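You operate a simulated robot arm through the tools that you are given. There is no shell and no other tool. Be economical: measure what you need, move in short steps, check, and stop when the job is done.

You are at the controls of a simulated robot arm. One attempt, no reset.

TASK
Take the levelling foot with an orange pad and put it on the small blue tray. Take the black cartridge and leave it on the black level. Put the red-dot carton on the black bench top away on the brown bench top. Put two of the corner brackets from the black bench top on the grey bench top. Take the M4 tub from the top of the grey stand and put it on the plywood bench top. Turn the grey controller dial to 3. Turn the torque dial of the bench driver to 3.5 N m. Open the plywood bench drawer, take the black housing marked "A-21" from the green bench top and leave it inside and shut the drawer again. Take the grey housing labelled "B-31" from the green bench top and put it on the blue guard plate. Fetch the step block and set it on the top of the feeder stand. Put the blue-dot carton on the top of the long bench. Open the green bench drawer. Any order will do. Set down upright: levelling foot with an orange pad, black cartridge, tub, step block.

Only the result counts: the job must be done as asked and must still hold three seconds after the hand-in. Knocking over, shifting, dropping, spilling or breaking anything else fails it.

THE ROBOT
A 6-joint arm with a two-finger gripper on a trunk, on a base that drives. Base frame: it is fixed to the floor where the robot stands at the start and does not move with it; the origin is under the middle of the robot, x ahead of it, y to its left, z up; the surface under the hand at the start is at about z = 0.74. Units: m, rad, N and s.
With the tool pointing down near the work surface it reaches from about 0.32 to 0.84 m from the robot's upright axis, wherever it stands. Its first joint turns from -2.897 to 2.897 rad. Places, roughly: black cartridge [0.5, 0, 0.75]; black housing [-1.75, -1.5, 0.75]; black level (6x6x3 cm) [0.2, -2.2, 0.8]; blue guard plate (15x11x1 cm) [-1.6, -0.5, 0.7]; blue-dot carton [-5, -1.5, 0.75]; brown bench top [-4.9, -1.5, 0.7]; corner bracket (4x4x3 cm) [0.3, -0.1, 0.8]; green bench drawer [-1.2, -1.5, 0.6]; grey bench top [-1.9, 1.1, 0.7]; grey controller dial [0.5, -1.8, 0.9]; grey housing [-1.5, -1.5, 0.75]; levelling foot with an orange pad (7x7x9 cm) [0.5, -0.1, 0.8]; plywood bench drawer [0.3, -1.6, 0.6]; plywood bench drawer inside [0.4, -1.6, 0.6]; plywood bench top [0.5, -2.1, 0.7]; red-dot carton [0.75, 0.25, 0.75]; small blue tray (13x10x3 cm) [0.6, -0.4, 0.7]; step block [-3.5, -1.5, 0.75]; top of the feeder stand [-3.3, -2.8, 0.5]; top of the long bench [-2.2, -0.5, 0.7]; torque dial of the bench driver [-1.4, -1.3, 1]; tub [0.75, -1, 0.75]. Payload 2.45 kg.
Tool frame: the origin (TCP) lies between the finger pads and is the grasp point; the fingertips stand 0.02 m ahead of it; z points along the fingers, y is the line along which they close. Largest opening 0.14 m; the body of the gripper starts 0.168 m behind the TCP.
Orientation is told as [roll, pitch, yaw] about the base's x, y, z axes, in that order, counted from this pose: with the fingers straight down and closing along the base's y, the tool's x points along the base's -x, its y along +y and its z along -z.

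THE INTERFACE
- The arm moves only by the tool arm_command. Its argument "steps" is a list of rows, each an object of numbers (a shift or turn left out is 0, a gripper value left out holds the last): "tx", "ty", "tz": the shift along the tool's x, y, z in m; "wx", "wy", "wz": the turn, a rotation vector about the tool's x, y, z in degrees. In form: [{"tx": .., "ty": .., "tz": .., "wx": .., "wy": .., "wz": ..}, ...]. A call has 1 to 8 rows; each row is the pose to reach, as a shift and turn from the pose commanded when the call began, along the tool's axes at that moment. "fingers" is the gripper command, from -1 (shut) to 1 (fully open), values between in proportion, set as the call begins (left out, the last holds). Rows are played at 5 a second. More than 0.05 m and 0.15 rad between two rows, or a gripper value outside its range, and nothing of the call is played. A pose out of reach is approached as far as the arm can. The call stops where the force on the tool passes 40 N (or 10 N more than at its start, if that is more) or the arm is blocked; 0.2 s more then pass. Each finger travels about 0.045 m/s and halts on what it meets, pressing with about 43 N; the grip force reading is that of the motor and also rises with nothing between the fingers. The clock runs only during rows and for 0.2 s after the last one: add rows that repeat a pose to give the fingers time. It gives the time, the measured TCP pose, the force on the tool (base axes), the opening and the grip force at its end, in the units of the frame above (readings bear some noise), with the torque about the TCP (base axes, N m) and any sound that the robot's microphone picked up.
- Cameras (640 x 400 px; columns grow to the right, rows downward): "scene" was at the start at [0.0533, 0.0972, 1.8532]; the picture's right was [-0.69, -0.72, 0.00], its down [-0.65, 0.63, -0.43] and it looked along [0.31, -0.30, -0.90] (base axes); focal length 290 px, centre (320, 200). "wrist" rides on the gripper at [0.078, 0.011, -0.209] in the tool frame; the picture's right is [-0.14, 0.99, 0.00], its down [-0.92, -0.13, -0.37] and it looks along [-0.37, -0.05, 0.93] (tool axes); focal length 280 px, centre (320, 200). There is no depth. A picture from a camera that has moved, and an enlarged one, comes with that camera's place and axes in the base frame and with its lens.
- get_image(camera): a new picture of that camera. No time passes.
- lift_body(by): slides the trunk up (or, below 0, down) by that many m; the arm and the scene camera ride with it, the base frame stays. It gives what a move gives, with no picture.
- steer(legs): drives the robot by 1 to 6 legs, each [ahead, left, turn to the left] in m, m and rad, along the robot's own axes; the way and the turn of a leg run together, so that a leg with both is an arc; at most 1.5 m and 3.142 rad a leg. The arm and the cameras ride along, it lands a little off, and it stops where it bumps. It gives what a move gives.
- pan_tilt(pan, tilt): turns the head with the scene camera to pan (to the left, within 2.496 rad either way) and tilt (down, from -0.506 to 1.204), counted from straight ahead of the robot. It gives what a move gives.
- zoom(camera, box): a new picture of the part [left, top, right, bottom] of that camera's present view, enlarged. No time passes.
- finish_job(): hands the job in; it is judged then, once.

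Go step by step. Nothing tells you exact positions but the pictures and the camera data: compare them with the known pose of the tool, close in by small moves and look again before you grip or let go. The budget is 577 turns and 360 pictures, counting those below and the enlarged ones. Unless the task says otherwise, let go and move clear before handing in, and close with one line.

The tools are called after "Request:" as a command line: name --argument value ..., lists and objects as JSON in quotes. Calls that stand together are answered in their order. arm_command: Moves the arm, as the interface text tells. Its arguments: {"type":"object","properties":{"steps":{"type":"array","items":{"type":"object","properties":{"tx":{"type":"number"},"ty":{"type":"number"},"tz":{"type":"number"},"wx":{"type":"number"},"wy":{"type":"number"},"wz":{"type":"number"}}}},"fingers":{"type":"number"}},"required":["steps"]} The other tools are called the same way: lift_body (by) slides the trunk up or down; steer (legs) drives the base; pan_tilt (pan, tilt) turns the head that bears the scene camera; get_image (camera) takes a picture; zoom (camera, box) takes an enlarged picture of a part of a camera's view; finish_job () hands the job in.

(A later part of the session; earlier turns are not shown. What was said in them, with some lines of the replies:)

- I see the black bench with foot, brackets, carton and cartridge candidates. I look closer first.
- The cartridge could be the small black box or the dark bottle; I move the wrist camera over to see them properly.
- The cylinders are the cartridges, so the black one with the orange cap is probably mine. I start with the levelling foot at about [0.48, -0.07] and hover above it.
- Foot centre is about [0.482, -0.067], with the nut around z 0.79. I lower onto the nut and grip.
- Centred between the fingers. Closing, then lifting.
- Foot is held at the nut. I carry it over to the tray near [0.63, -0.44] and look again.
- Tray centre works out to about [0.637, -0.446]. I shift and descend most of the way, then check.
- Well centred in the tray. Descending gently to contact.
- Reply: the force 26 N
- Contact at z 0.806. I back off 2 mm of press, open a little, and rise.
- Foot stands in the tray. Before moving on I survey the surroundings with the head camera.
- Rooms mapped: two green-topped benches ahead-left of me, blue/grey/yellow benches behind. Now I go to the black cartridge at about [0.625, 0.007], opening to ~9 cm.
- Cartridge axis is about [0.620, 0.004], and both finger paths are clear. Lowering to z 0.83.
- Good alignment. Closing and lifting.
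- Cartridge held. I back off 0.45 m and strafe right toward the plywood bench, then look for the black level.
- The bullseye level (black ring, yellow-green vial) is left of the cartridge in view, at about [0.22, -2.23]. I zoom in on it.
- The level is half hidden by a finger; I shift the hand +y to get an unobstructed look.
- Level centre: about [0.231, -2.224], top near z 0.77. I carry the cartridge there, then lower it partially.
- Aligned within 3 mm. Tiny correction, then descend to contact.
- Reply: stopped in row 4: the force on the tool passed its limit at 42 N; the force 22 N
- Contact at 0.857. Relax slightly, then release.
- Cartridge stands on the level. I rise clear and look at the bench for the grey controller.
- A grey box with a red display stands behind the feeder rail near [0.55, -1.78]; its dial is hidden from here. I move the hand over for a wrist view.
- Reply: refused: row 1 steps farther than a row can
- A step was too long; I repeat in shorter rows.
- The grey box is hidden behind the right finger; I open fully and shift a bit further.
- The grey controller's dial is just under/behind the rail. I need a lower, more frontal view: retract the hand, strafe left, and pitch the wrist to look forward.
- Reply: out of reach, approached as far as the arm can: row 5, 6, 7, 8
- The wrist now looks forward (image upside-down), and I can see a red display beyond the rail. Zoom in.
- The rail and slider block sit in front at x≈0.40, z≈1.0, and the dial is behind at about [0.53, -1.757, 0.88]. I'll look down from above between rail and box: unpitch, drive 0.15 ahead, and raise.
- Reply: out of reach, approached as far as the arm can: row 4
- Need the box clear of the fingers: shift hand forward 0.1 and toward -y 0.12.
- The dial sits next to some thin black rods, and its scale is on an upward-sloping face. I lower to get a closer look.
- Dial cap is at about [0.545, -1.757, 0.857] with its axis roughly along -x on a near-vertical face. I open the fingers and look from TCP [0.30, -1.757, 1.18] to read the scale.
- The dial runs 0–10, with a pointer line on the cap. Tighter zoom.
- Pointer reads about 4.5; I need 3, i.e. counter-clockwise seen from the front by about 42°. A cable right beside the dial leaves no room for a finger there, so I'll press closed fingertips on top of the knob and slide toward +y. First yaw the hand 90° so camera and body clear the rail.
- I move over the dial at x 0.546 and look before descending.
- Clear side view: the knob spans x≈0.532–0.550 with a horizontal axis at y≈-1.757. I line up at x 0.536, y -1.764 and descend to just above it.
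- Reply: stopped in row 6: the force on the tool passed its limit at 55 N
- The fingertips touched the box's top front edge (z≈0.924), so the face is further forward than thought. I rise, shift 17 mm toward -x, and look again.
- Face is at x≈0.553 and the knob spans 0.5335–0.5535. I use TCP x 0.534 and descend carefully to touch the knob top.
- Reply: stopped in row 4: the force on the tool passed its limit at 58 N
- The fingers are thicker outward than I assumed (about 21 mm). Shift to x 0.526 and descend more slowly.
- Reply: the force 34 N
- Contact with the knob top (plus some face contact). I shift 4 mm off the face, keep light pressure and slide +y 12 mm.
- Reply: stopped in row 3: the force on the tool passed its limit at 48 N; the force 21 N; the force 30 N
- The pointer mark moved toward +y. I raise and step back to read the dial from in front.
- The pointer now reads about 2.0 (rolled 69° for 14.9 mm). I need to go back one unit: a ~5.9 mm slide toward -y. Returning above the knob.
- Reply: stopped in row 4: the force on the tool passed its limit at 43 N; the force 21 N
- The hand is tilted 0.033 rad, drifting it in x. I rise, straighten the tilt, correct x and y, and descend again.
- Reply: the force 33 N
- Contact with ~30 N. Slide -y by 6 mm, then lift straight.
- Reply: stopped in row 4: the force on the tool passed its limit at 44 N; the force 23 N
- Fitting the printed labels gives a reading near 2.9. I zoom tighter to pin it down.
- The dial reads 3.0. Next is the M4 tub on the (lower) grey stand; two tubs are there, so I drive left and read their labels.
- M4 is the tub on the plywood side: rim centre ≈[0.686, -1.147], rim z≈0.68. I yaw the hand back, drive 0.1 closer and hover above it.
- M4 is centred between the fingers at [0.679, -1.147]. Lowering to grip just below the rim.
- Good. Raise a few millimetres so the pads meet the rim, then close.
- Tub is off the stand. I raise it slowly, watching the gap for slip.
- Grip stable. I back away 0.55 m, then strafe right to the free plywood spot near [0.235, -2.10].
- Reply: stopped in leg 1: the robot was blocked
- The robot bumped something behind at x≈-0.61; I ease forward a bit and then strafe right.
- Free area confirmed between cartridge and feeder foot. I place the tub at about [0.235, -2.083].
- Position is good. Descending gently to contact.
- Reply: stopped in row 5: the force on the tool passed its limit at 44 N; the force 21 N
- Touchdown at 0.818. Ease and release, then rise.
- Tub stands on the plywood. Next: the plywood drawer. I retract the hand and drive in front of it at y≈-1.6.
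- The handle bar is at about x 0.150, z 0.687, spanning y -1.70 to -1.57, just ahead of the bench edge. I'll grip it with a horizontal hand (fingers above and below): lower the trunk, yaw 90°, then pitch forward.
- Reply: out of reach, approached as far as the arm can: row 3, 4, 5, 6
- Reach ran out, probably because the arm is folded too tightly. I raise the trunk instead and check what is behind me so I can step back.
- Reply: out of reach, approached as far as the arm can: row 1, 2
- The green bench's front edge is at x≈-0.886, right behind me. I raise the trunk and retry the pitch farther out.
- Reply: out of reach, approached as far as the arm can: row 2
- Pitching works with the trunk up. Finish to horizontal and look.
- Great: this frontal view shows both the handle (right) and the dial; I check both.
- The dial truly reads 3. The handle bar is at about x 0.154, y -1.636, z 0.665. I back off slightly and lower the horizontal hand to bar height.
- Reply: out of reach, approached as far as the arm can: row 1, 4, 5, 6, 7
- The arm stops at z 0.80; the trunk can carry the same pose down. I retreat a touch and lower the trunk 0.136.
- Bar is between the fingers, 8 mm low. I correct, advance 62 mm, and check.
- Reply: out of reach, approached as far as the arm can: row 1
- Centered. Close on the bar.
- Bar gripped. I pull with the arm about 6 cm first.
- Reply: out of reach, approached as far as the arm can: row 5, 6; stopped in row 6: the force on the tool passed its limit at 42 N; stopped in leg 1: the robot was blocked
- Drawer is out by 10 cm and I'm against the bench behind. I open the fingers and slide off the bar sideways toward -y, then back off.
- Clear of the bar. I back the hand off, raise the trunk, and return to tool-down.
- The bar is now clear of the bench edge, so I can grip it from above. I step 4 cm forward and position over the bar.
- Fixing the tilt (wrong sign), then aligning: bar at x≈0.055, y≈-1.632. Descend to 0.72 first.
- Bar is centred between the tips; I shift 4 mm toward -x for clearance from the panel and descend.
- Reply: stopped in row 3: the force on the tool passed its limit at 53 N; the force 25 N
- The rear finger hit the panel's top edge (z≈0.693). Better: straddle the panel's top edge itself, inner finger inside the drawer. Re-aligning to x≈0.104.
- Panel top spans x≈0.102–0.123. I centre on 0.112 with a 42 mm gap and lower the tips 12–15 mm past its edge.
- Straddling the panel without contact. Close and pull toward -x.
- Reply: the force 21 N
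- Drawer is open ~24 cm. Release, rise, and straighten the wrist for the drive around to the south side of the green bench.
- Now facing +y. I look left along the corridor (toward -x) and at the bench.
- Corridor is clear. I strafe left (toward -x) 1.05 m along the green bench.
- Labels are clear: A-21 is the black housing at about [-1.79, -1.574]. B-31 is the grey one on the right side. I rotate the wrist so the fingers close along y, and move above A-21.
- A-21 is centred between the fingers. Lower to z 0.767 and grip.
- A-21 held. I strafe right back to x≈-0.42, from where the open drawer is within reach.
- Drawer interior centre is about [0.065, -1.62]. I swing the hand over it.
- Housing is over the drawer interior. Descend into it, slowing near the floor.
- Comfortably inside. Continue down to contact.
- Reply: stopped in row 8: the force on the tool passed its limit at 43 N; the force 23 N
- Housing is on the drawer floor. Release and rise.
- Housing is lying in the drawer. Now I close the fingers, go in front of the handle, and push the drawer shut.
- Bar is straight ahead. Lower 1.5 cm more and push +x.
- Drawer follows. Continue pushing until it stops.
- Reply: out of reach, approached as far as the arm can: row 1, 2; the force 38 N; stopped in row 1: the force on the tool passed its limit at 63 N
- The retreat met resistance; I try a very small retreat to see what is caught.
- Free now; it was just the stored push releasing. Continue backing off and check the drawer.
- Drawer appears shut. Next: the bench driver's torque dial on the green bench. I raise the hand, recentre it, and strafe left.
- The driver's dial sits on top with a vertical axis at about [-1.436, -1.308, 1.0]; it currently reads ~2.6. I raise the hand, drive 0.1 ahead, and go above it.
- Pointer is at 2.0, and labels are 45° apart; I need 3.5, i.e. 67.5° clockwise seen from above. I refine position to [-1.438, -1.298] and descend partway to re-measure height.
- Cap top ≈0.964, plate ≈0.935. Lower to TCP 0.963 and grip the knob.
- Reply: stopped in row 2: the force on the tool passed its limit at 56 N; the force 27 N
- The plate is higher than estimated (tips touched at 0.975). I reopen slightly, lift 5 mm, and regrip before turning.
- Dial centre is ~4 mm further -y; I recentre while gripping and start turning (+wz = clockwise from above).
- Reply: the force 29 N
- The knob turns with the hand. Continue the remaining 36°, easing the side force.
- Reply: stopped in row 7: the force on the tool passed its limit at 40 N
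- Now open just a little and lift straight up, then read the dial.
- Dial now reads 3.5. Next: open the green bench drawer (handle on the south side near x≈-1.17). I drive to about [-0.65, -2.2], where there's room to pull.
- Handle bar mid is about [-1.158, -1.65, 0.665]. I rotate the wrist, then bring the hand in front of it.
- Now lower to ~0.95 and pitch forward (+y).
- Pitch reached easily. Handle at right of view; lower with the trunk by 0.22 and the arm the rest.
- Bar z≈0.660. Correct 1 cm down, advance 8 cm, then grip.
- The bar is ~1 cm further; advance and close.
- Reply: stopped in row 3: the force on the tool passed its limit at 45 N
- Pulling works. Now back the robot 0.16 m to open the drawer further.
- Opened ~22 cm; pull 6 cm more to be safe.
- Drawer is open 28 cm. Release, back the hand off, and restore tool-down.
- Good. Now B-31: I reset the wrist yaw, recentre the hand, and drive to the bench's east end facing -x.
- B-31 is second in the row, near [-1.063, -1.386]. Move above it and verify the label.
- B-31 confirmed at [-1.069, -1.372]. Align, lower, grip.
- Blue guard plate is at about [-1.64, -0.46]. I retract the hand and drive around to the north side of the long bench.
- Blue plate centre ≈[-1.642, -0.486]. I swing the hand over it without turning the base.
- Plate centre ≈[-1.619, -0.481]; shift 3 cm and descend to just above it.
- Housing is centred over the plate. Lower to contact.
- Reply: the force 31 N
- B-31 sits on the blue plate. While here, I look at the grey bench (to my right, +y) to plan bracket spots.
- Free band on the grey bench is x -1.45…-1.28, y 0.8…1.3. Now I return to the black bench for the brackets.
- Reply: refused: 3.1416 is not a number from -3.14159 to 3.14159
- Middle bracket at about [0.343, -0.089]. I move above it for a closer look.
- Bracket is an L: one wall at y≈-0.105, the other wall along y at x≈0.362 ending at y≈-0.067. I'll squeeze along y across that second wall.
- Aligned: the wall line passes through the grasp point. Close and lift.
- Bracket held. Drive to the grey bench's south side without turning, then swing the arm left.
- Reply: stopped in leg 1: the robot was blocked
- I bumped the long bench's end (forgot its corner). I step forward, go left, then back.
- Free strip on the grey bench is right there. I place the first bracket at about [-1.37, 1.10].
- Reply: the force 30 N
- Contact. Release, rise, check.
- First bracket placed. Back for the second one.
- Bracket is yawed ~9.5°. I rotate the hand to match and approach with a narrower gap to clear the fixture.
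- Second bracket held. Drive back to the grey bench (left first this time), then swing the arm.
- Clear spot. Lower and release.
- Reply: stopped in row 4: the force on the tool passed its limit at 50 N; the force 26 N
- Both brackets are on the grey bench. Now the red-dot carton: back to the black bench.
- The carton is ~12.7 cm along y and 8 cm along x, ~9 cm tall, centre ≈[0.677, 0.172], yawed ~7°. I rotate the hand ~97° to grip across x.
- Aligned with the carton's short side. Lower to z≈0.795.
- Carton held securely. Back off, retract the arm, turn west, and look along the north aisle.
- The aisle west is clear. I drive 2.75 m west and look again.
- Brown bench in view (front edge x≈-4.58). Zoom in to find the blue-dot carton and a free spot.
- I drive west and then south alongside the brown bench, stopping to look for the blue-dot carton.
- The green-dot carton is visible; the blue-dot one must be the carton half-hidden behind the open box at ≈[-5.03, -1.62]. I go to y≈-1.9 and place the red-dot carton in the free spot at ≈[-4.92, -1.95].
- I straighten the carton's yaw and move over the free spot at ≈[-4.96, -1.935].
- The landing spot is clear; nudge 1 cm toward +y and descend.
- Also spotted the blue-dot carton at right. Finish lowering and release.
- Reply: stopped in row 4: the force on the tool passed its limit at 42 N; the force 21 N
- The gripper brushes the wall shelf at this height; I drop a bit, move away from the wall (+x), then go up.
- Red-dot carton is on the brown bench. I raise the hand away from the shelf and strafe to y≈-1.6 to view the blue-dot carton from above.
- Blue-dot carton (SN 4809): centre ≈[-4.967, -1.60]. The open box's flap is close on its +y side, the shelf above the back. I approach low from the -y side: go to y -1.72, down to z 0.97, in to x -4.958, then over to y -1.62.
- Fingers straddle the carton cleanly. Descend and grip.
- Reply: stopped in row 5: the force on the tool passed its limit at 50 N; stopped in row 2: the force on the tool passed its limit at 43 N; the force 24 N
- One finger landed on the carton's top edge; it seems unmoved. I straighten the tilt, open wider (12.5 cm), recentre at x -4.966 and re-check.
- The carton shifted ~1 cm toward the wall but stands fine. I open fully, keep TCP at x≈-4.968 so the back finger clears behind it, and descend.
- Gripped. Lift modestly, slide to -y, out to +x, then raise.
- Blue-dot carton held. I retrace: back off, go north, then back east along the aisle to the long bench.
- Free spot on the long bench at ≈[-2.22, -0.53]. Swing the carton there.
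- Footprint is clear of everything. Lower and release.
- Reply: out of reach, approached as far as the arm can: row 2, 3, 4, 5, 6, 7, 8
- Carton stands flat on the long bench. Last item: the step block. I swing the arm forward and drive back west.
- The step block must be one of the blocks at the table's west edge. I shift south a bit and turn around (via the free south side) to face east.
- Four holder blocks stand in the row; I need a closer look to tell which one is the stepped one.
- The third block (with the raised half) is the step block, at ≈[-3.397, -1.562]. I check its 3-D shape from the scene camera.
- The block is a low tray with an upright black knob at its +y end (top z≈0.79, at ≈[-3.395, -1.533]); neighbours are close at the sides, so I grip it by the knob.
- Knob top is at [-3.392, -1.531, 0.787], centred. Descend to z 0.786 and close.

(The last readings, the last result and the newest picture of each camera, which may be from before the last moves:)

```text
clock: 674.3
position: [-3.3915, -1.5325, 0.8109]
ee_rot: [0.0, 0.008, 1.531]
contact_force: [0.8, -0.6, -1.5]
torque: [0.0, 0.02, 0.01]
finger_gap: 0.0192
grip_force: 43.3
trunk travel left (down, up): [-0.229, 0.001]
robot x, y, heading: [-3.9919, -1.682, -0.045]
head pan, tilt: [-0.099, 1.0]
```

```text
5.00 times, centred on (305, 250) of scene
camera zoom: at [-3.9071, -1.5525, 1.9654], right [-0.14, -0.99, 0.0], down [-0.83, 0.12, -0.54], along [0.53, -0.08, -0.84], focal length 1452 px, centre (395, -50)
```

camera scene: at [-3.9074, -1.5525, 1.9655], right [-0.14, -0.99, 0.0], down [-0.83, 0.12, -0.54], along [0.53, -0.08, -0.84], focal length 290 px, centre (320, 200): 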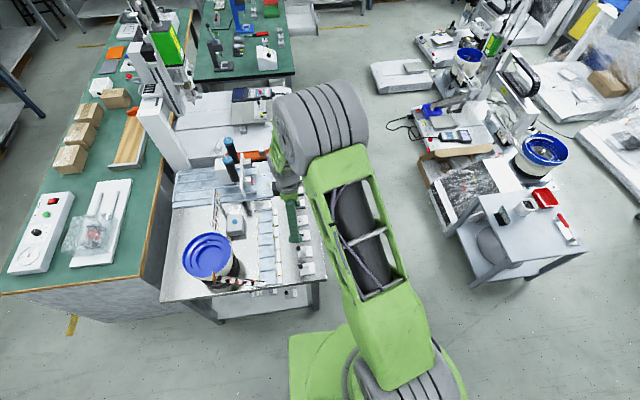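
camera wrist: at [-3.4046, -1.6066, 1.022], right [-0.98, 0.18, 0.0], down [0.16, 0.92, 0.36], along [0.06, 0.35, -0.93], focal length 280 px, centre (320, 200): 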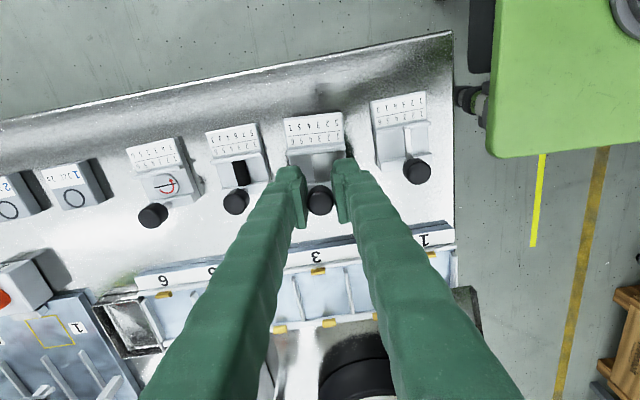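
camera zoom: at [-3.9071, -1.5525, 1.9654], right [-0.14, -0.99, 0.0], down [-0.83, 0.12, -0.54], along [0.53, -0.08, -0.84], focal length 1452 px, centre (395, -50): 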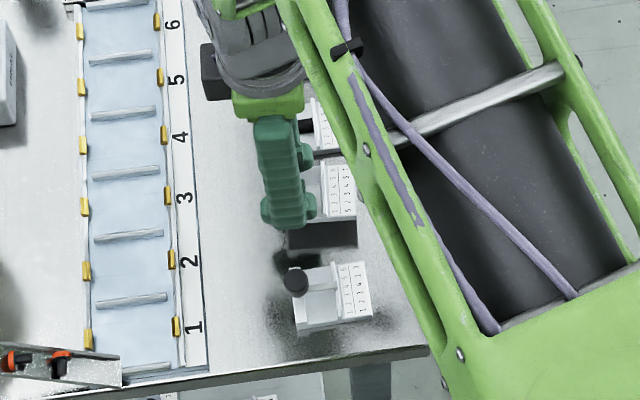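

The step block came up level. I raise it, then strafe south to the feeder stand.

Request:
arm_command --steps '[{"tz": -0.04}, {"tz": -0.08}, {"tz": -0.12}, {"tz": -0.16}, {"tz": -0.2}, {"tz": -0.23}]'

Request:
steer --legs '[[0, -0.98, 0.0]]'

Request:
get_image --camera "wrist"

Request:
pan_tilt --pan -0.3 --tilt 1.0

Request:
get_image --camera "scene"

```text
clock: 675.7
position: [-3.3926, -1.53, 1.043]
ee_rot: [0.0, 0.009, 1.53]
contact_force: [-0.4, -0.6, -1.1]
torque: [0.02, 0.0, 0.03]
finger_gap: 0.0193
grip_force: 42.7
trunk travel left (down, up): [-0.229, 0.001]
robot x, y, heading: [-3.9901, -1.6803, -0.041]
head pan, tilt: [-0.099, 1.0]
```

```text
clock: 684.6
position: [-3.4344, -2.5189, 1.0414]
ee_rot: [0.0, 0.008, 1.522]
contact_force: [-0.6, -0.4, -0.4]
torque: [0.03, 0.0, 0.0]
finger_gap: 0.0191
grip_force: 43.1
trunk travel left (down, up): [-0.229, 0.001]
robot x, y, heading: [-4.0365, -2.6675, -0.047]
head pan, tilt: [-0.099, 1.0]
```

```text
120 pictures are left
camera wrist: at [-3.4498, -2.5939, 1.2519], right [-0.98, 0.19, 0.0], down [0.17, 0.92, 0.36], along [0.07, 0.35, -0.93], focal length 280 px, centre (320, 200)
```

wrist: 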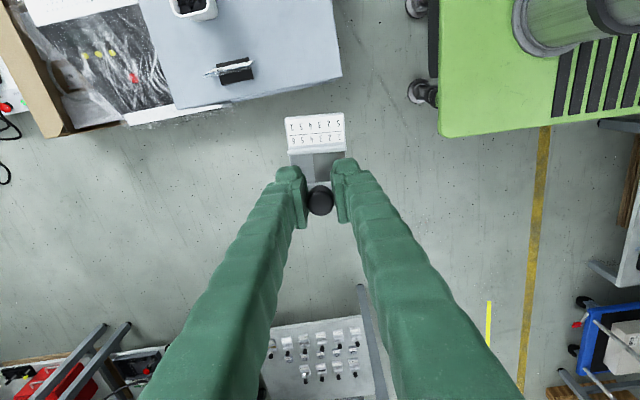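

```text
clock: 685.4
position: [-3.4354, -2.5191, 1.0427]
ee_rot: [0.0, 0.009, 1.523]
contact_force: [0.1, -1.3, -1.0]
torque: [0.01, -0.02, 0.02]
finger_gap: 0.0193
grip_force: 42.6
trunk travel left (down, up): [-0.229, 0.001]
robot x, y, heading: [-4.037, -2.6644, -0.049]
head pan, tilt: [-0.3, 1.0]
```

```text
119 pictures are left
camera scene: at [-3.9555, -2.5507, 1.9655], right [-0.34, -0.94, 0.0], down [-0.79, 0.29, -0.54], along [0.51, -0.19, -0.84], focal length 290 px, centre (320, 200)
```

scene: 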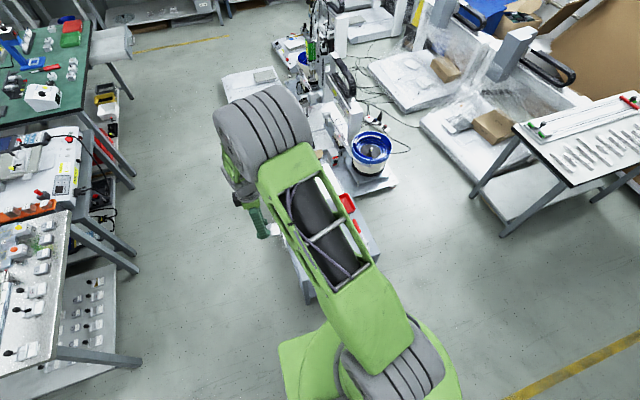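

Stand corner is at [-3.506, -2.621], top z≈0.5. I move over the free area (knob at ≈[-3.41, -2.73]) and lower with the trunk.

Request:
arm_command --steps '[{"tx": 0.045, "ty": -0.008}, {"tx": 0.09, "ty": -0.016}, {"tx": 0.135, "ty": -0.024}, {"tx": 0.18, "ty": -0.032}, {"tx": 0.2096, "ty": -0.0355}, {"tx": 0.2096, "ty": -0.0355}]'

Request:
lift_body --by -0.22

Request:
get_image --camera "wrist"

```text
clock: 686.8
position: [-3.4117, -2.7303, 1.0437]
ee_rot: [0.0, 0.01, 1.523]
contact_force: [0.3, 0.3, -0.8]
torque: [0.03, 0.03, -0.02]
finger_gap: 0.0195
grip_force: 42.6
trunk travel left (down, up): [-0.229, 0.001]
robot x, y, heading: [-4.0369, -2.6658, -0.052]
head pan, tilt: [-0.3, 1.0]
```

```text
clock: 689.1
position: [-3.4105, -2.731, 0.8242]
ee_rot: [0.001, 0.007, 1.522]
contact_force: [0.1, -0.2, -1.3]
torque: [0.01, -0.04, 0.01]
finger_gap: 0.0194
grip_force: 43.3
trunk travel left (down, up): [-0.009, 0.221]
robot x, y, heading: [-4.0375, -2.6668, -0.05]
head pan, tilt: [-0.3, 1.0]
```

```text
118 pictures are left
camera wrist: at [-3.425, -2.8055, 1.0335], right [-0.98, 0.19, 0.0], down [0.17, 0.92, 0.36], along [0.07, 0.35, -0.93], focal length 280 px, centre (320, 200)
```

wrist: 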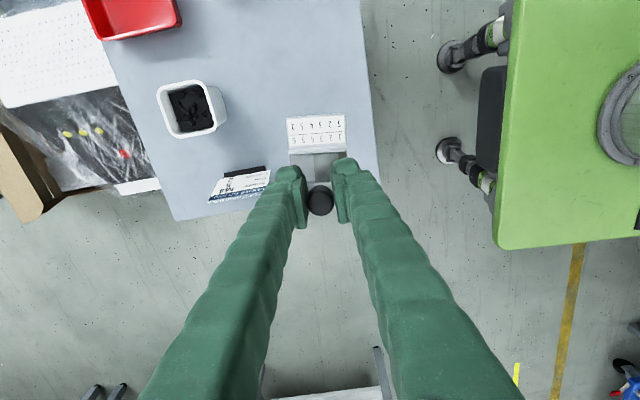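

Landing footprint is clear. Lower to just above the stand.

Request:
arm_command --steps '[{"tz": 0.045}, {"tz": 0.09}, {"tz": 0.135}, {"tz": 0.18}, {"tz": 0.22}, {"tz": 0.25}, {"tz": 0.26}]'

Request:
get_image --camera "wrist"

```text
clock: 690.7
position: [-3.4105, -2.732, 0.5629]
ee_rot: [0.0, 0.009, 1.523]
contact_force: [0.1, -0.6, -1.7]
torque: [0.01, -0.01, -0.02]
finger_gap: 0.0194
grip_force: 43.2
trunk travel left (down, up): [-0.009, 0.221]
robot x, y, heading: [-4.0341, -2.6659, -0.046]
head pan, tilt: [-0.3, 1.0]
```

```text
117 pictures are left
camera wrist: at [-3.4252, -2.8074, 0.7731], right [-0.98, 0.19, 0.0], down [0.17, 0.92, 0.36], along [0.07, 0.35, -0.93], focal length 280 px, centre (320, 200)
```

wrist: 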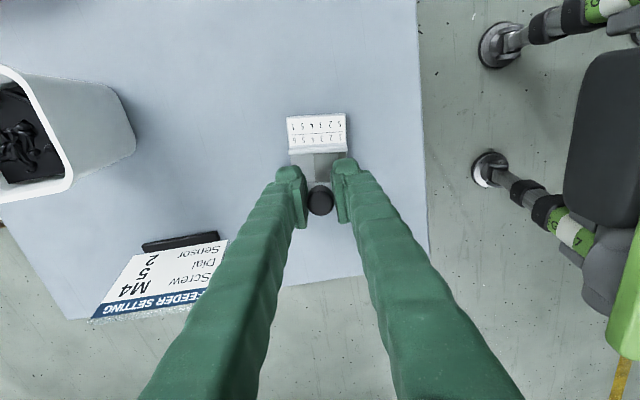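

Request:
arm_command --steps '[{"tz": 0.008}, {"tz": 0.014}, {"tz": 0.018}, {"tz": 0.022}, {"tz": 0.025}, {"tz": 0.028}]'

```text
clock: 691.1
position: [-3.4102, -2.7317, 0.561]
ee_rot: [-0.003, 0.011, 1.521]
contact_force: [-9.8, 1.0, 27.9]
torque: [0.16, 0.25, 0.1]
finger_gap: 0.0194
grip_force: 43.1
trunk travel left (down, up): [-0.009, 0.221]
robot x, y, heading: [-4.0352, -2.6608, -0.046]
head pan, tilt: [-0.3, 1.0]
stopped in row 2: the force on the tool passed its limit at 44 N (the readings are from after the stop); the commanded pose is now the measured one
```

Touchdown at 0.561. Release gently and rise.

Request:
arm_command --steps '[{"tz": -0.001}, {"tz": -0.001}]'

Request:
arm_command --steps '[{}, {}]' --fingers -0.4

Request:
arm_command --steps '[{"tz": -0.03}, {"tz": -0.07}, {"tz": -0.11}, {"tz": -0.15}, {"tz": -0.19}, {"tz": -0.23}, {"tz": -0.27}]'

Request:
get_image --camera "wrist"

```text
clock: 691.7
position: [-3.4104, -2.7318, 0.5611]
ee_rot: [-0.004, 0.01, 1.522]
contact_force: [-9.9, 1.3, 29.8]
torque: [0.07, 0.16, 0.04]
finger_gap: 0.0192
grip_force: 43.1
trunk travel left (down, up): [-0.009, 0.221]
robot x, y, heading: [-4.0383, -2.6633, -0.043]
head pan, tilt: [-0.3, 1.0]
```

```text
clock: 692.3
position: [-3.4089, -2.7312, 0.5585]
ee_rot: [-0.001, 0.01, 1.522]
contact_force: [0.2, -1.7, 1.8]
torque: [0.02, 0.05, -0.01]
finger_gap: 0.041
grip_force: 0.1
trunk travel left (down, up): [-0.009, 0.221]
robot x, y, heading: [-4.0393, -2.667, -0.049]
head pan, tilt: [-0.3, 1.0]
```

```text
clock: 693.9
position: [-3.4085, -2.7312, 0.8302]
ee_rot: [-0.002, 0.009, 1.523]
contact_force: [0.5, 0.3, 0.9]
torque: [0.02, -0.01, -0.02]
finger_gap: 0.042
grip_force: 0.1
trunk travel left (down, up): [-0.009, 0.221]
robot x, y, heading: [-4.037, -2.6652, -0.049]
head pan, tilt: [-0.3, 1.0]
```

```text
116 pictures are left
camera wrist: at [-3.4239, -2.8051, 1.0408], right [-0.98, 0.19, 0.0], down [0.17, 0.92, 0.36], along [0.07, 0.35, -0.93], focal length 280 px, centre (320, 200)
```

wrist: 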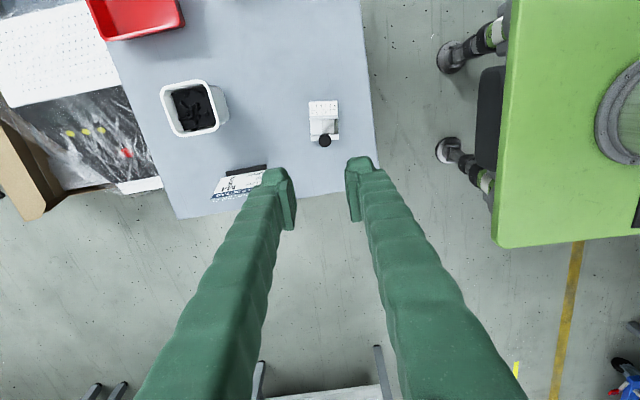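

Step block stands on the feeder stand. Before handing in, I want to verify the plywood drawer is shut. I raise the trunk, fold the arm to trail behind, and drive back the north way.

Request:
lift_body --by 0.22

Request:
arm_command --steps '[{"tx": 0.031, "ty": 0.036}, {"tx": 0.062, "ty": 0.072}, {"tx": 0.093, "ty": 0.108}, {"tx": 0.124, "ty": 0.144}, {"tx": 0.155, "ty": 0.18}, {"tx": 0.186, "ty": 0.216}, {"tx": 0.217, "ty": 0.252}]'

Request:
arm_command --steps '[{"tx": 0.031, "ty": 0.036}, {"tx": 0.062, "ty": 0.072}, {"tx": 0.093, "ty": 0.108}, {"tx": 0.124, "ty": 0.144}, {"tx": 0.155, "ty": 0.18}, {"tx": 0.186, "ty": 0.216}, {"tx": 0.217, "ty": 0.252}]'

Request:
steer --legs '[[0.06, 0, 0.045], [0, 1.5, 0], [0, 1.5, 0]]'

Request:
pan_tilt --pan 0.0 --tilt 0.5

Request:
get_image --camera "scene"

```text
clock: 696.3
position: [-3.4079, -2.7304, 1.0512]
ee_rot: [-0.002, 0.011, 1.521]
contact_force: [-0.3, 0.1, 0.8]
torque: [-0.02, 0.0, 0.02]
finger_gap: 0.0417
grip_force: 0.0
trunk travel left (down, up): [-0.229, 0.001]
robot x, y, heading: [-4.0343, -2.6642, -0.051]
head pan, tilt: [-0.3, 1.0]
```

```text
clock: 697.9
position: [-3.6736, -2.9371, 1.0525]
ee_rot: [-0.001, 0.008, 1.521]
contact_force: [-0.5, 0.2, 0.4]
torque: [0.03, -0.06, 0.0]
finger_gap: 0.0417
grip_force: 0.2
trunk travel left (down, up): [-0.229, 0.001]
robot x, y, heading: [-4.037, -2.6624, -0.055]
head pan, tilt: [-0.3, 1.0]
```

```text
clock: 699.5
position: [-3.9338, -3.1413, 1.0529]
ee_rot: [0.001, 0.01, 1.521]
contact_force: [0.0, 0.0, 0.1]
torque: [0.05, -0.06, -0.01]
finger_gap: 0.042
grip_force: 0.0
trunk travel left (down, up): [-0.229, 0.001]
robot x, y, heading: [-4.0354, -2.6668, -0.052]
head pan, tilt: [-0.3, 1.0]
```

```text
clock: 726.1
position: [-3.8233, -0.1476, 1.0542]
ee_rot: [0.002, 0.009, 1.571]
contact_force: [-1.0, 0.0, -0.5]
torque: [0.02, -0.02, 0.01]
finger_gap: 0.0421
grip_force: 0.1
trunk travel left (down, up): [-0.229, 0.001]
robot x, y, heading: [-3.9537, 0.3184, 0.001]
head pan, tilt: [-0.3, 1.0]
```

```text
clock: 727.1
position: [-3.8236, -0.1496, 1.0542]
ee_rot: [0.002, 0.01, 1.57]
contact_force: [-0.2, -0.2, 0.4]
torque: [0.0, -0.01, 0.02]
finger_gap: 0.042
grip_force: 0.1
trunk travel left (down, up): [-0.229, 0.001]
robot x, y, heading: [-3.9522, 0.3192, -0.003]
head pan, tilt: [0.0, 0.499]
```

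```text
115 pictures are left
camera scene: at [-3.8518, 0.4595, 2.0065], right [0.0, -1.0, 0.0], down [-0.48, 0.0, -0.88], along [0.88, 0.0, -0.48], focal length 290 px, centre (320, 200)
```

scene: 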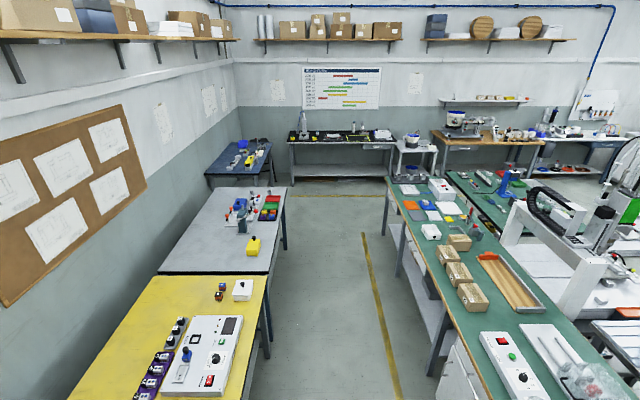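

Request:
steer --legs '[[1.2, 0, 0], [1.2, 0, 0], [1.0, 0, 0]]'

Request:
pan_tilt --pan -1.1 --tilt 0.6

Request:
get_image --camera "scene"

```text
clock: 743.6
position: [-0.4371, -0.1948, 1.0526]
ee_rot: [0.003, 0.012, 1.555]
contact_force: [0.5, 0.0, 0.0]
torque: [0.02, 0.02, 0.01]
finger_gap: 0.042
grip_force: 0.1
trunk travel left (down, up): [-0.229, 0.001]
robot x, y, heading: [-0.56, 0.2766, -0.014]
head pan, tilt: [0.0, 0.499]
```

```text
clock: 744.9
position: [-0.4374, -0.1944, 1.0533]
ee_rot: [0.002, 0.011, 1.554]
contact_force: [0.0, -0.1, -0.1]
torque: [0.0, 0.03, 0.0]
finger_gap: 0.0419
grip_force: 0.1
trunk travel left (down, up): [-0.229, 0.001]
robot x, y, heading: [-0.5595, 0.2746, -0.016]
head pan, tilt: [-1.1, 0.6]
```

```text
114 pictures are left
camera scene: at [-0.5084, 0.3366, 1.9975], right [-0.9, -0.44, 0.0], down [-0.25, 0.51, -0.83], along [0.36, -0.74, -0.56], focal length 290 px, centre (320, 200)
```

scene: 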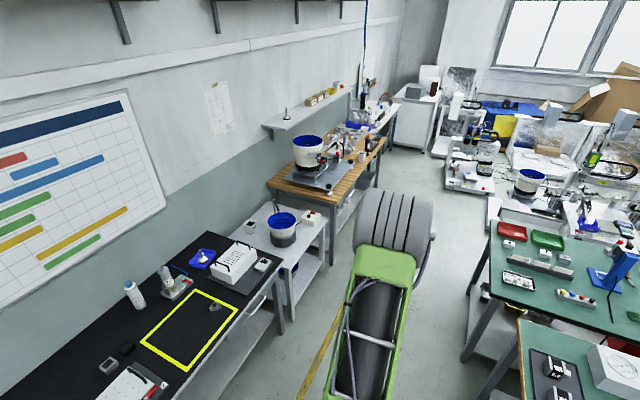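

Request:
zoom --camera "scene" --box '[260, 110, 420, 240]'

Request:
zoom --camera "scene" --box '[330, 165, 380, 215]'

```text
3.08 times, centred on (340, 175) of scene
camera zoom: at [-0.5084, 0.3366, 1.9975], right [-0.9, -0.44, 0.0], down [-0.25, 0.51, -0.83], along [0.36, -0.74, -0.56], focal length 894 px, centre (258, 277)
```

zoom: 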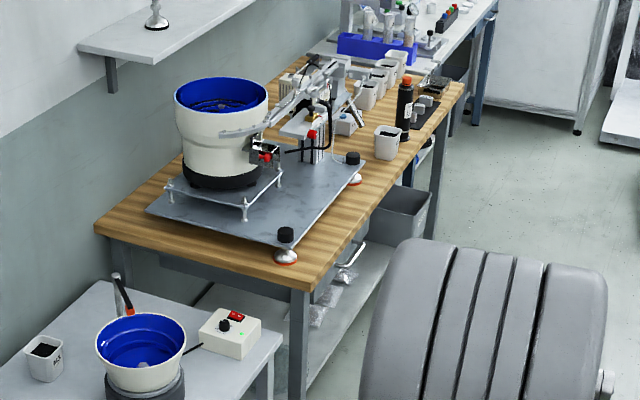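

```text
8.00 times, centred on (355, 190) of scene
camera zoom: at [-0.5084, 0.3366, 1.9975], right [-0.9, -0.44, 0.0], down [-0.25, 0.51, -0.83], along [0.36, -0.74, -0.56], focal length 2324 px, centre (40, 280)
```

zoom: 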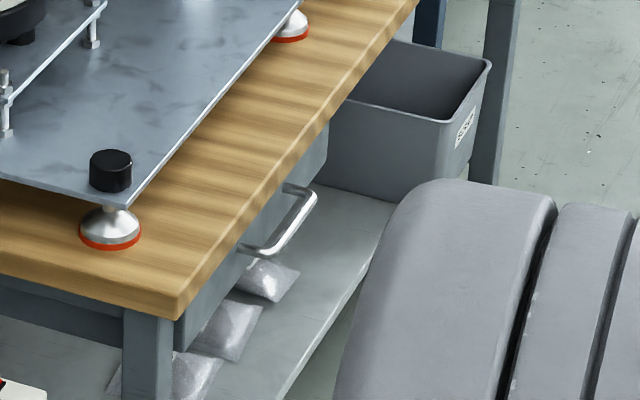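

Everything checks out: the plywood drawer is shut, and the tub and cartridge are standing. The hand is empty and clear, so I hand in.

Request:
finish_job

```text
The job is handed in.
```

I carried out all twelve tasks and handed the job in with the gripper empty and clear. The blue-dot carton dropped about 2 cm when I released it, because the arm reached its limit, but it stands flat.
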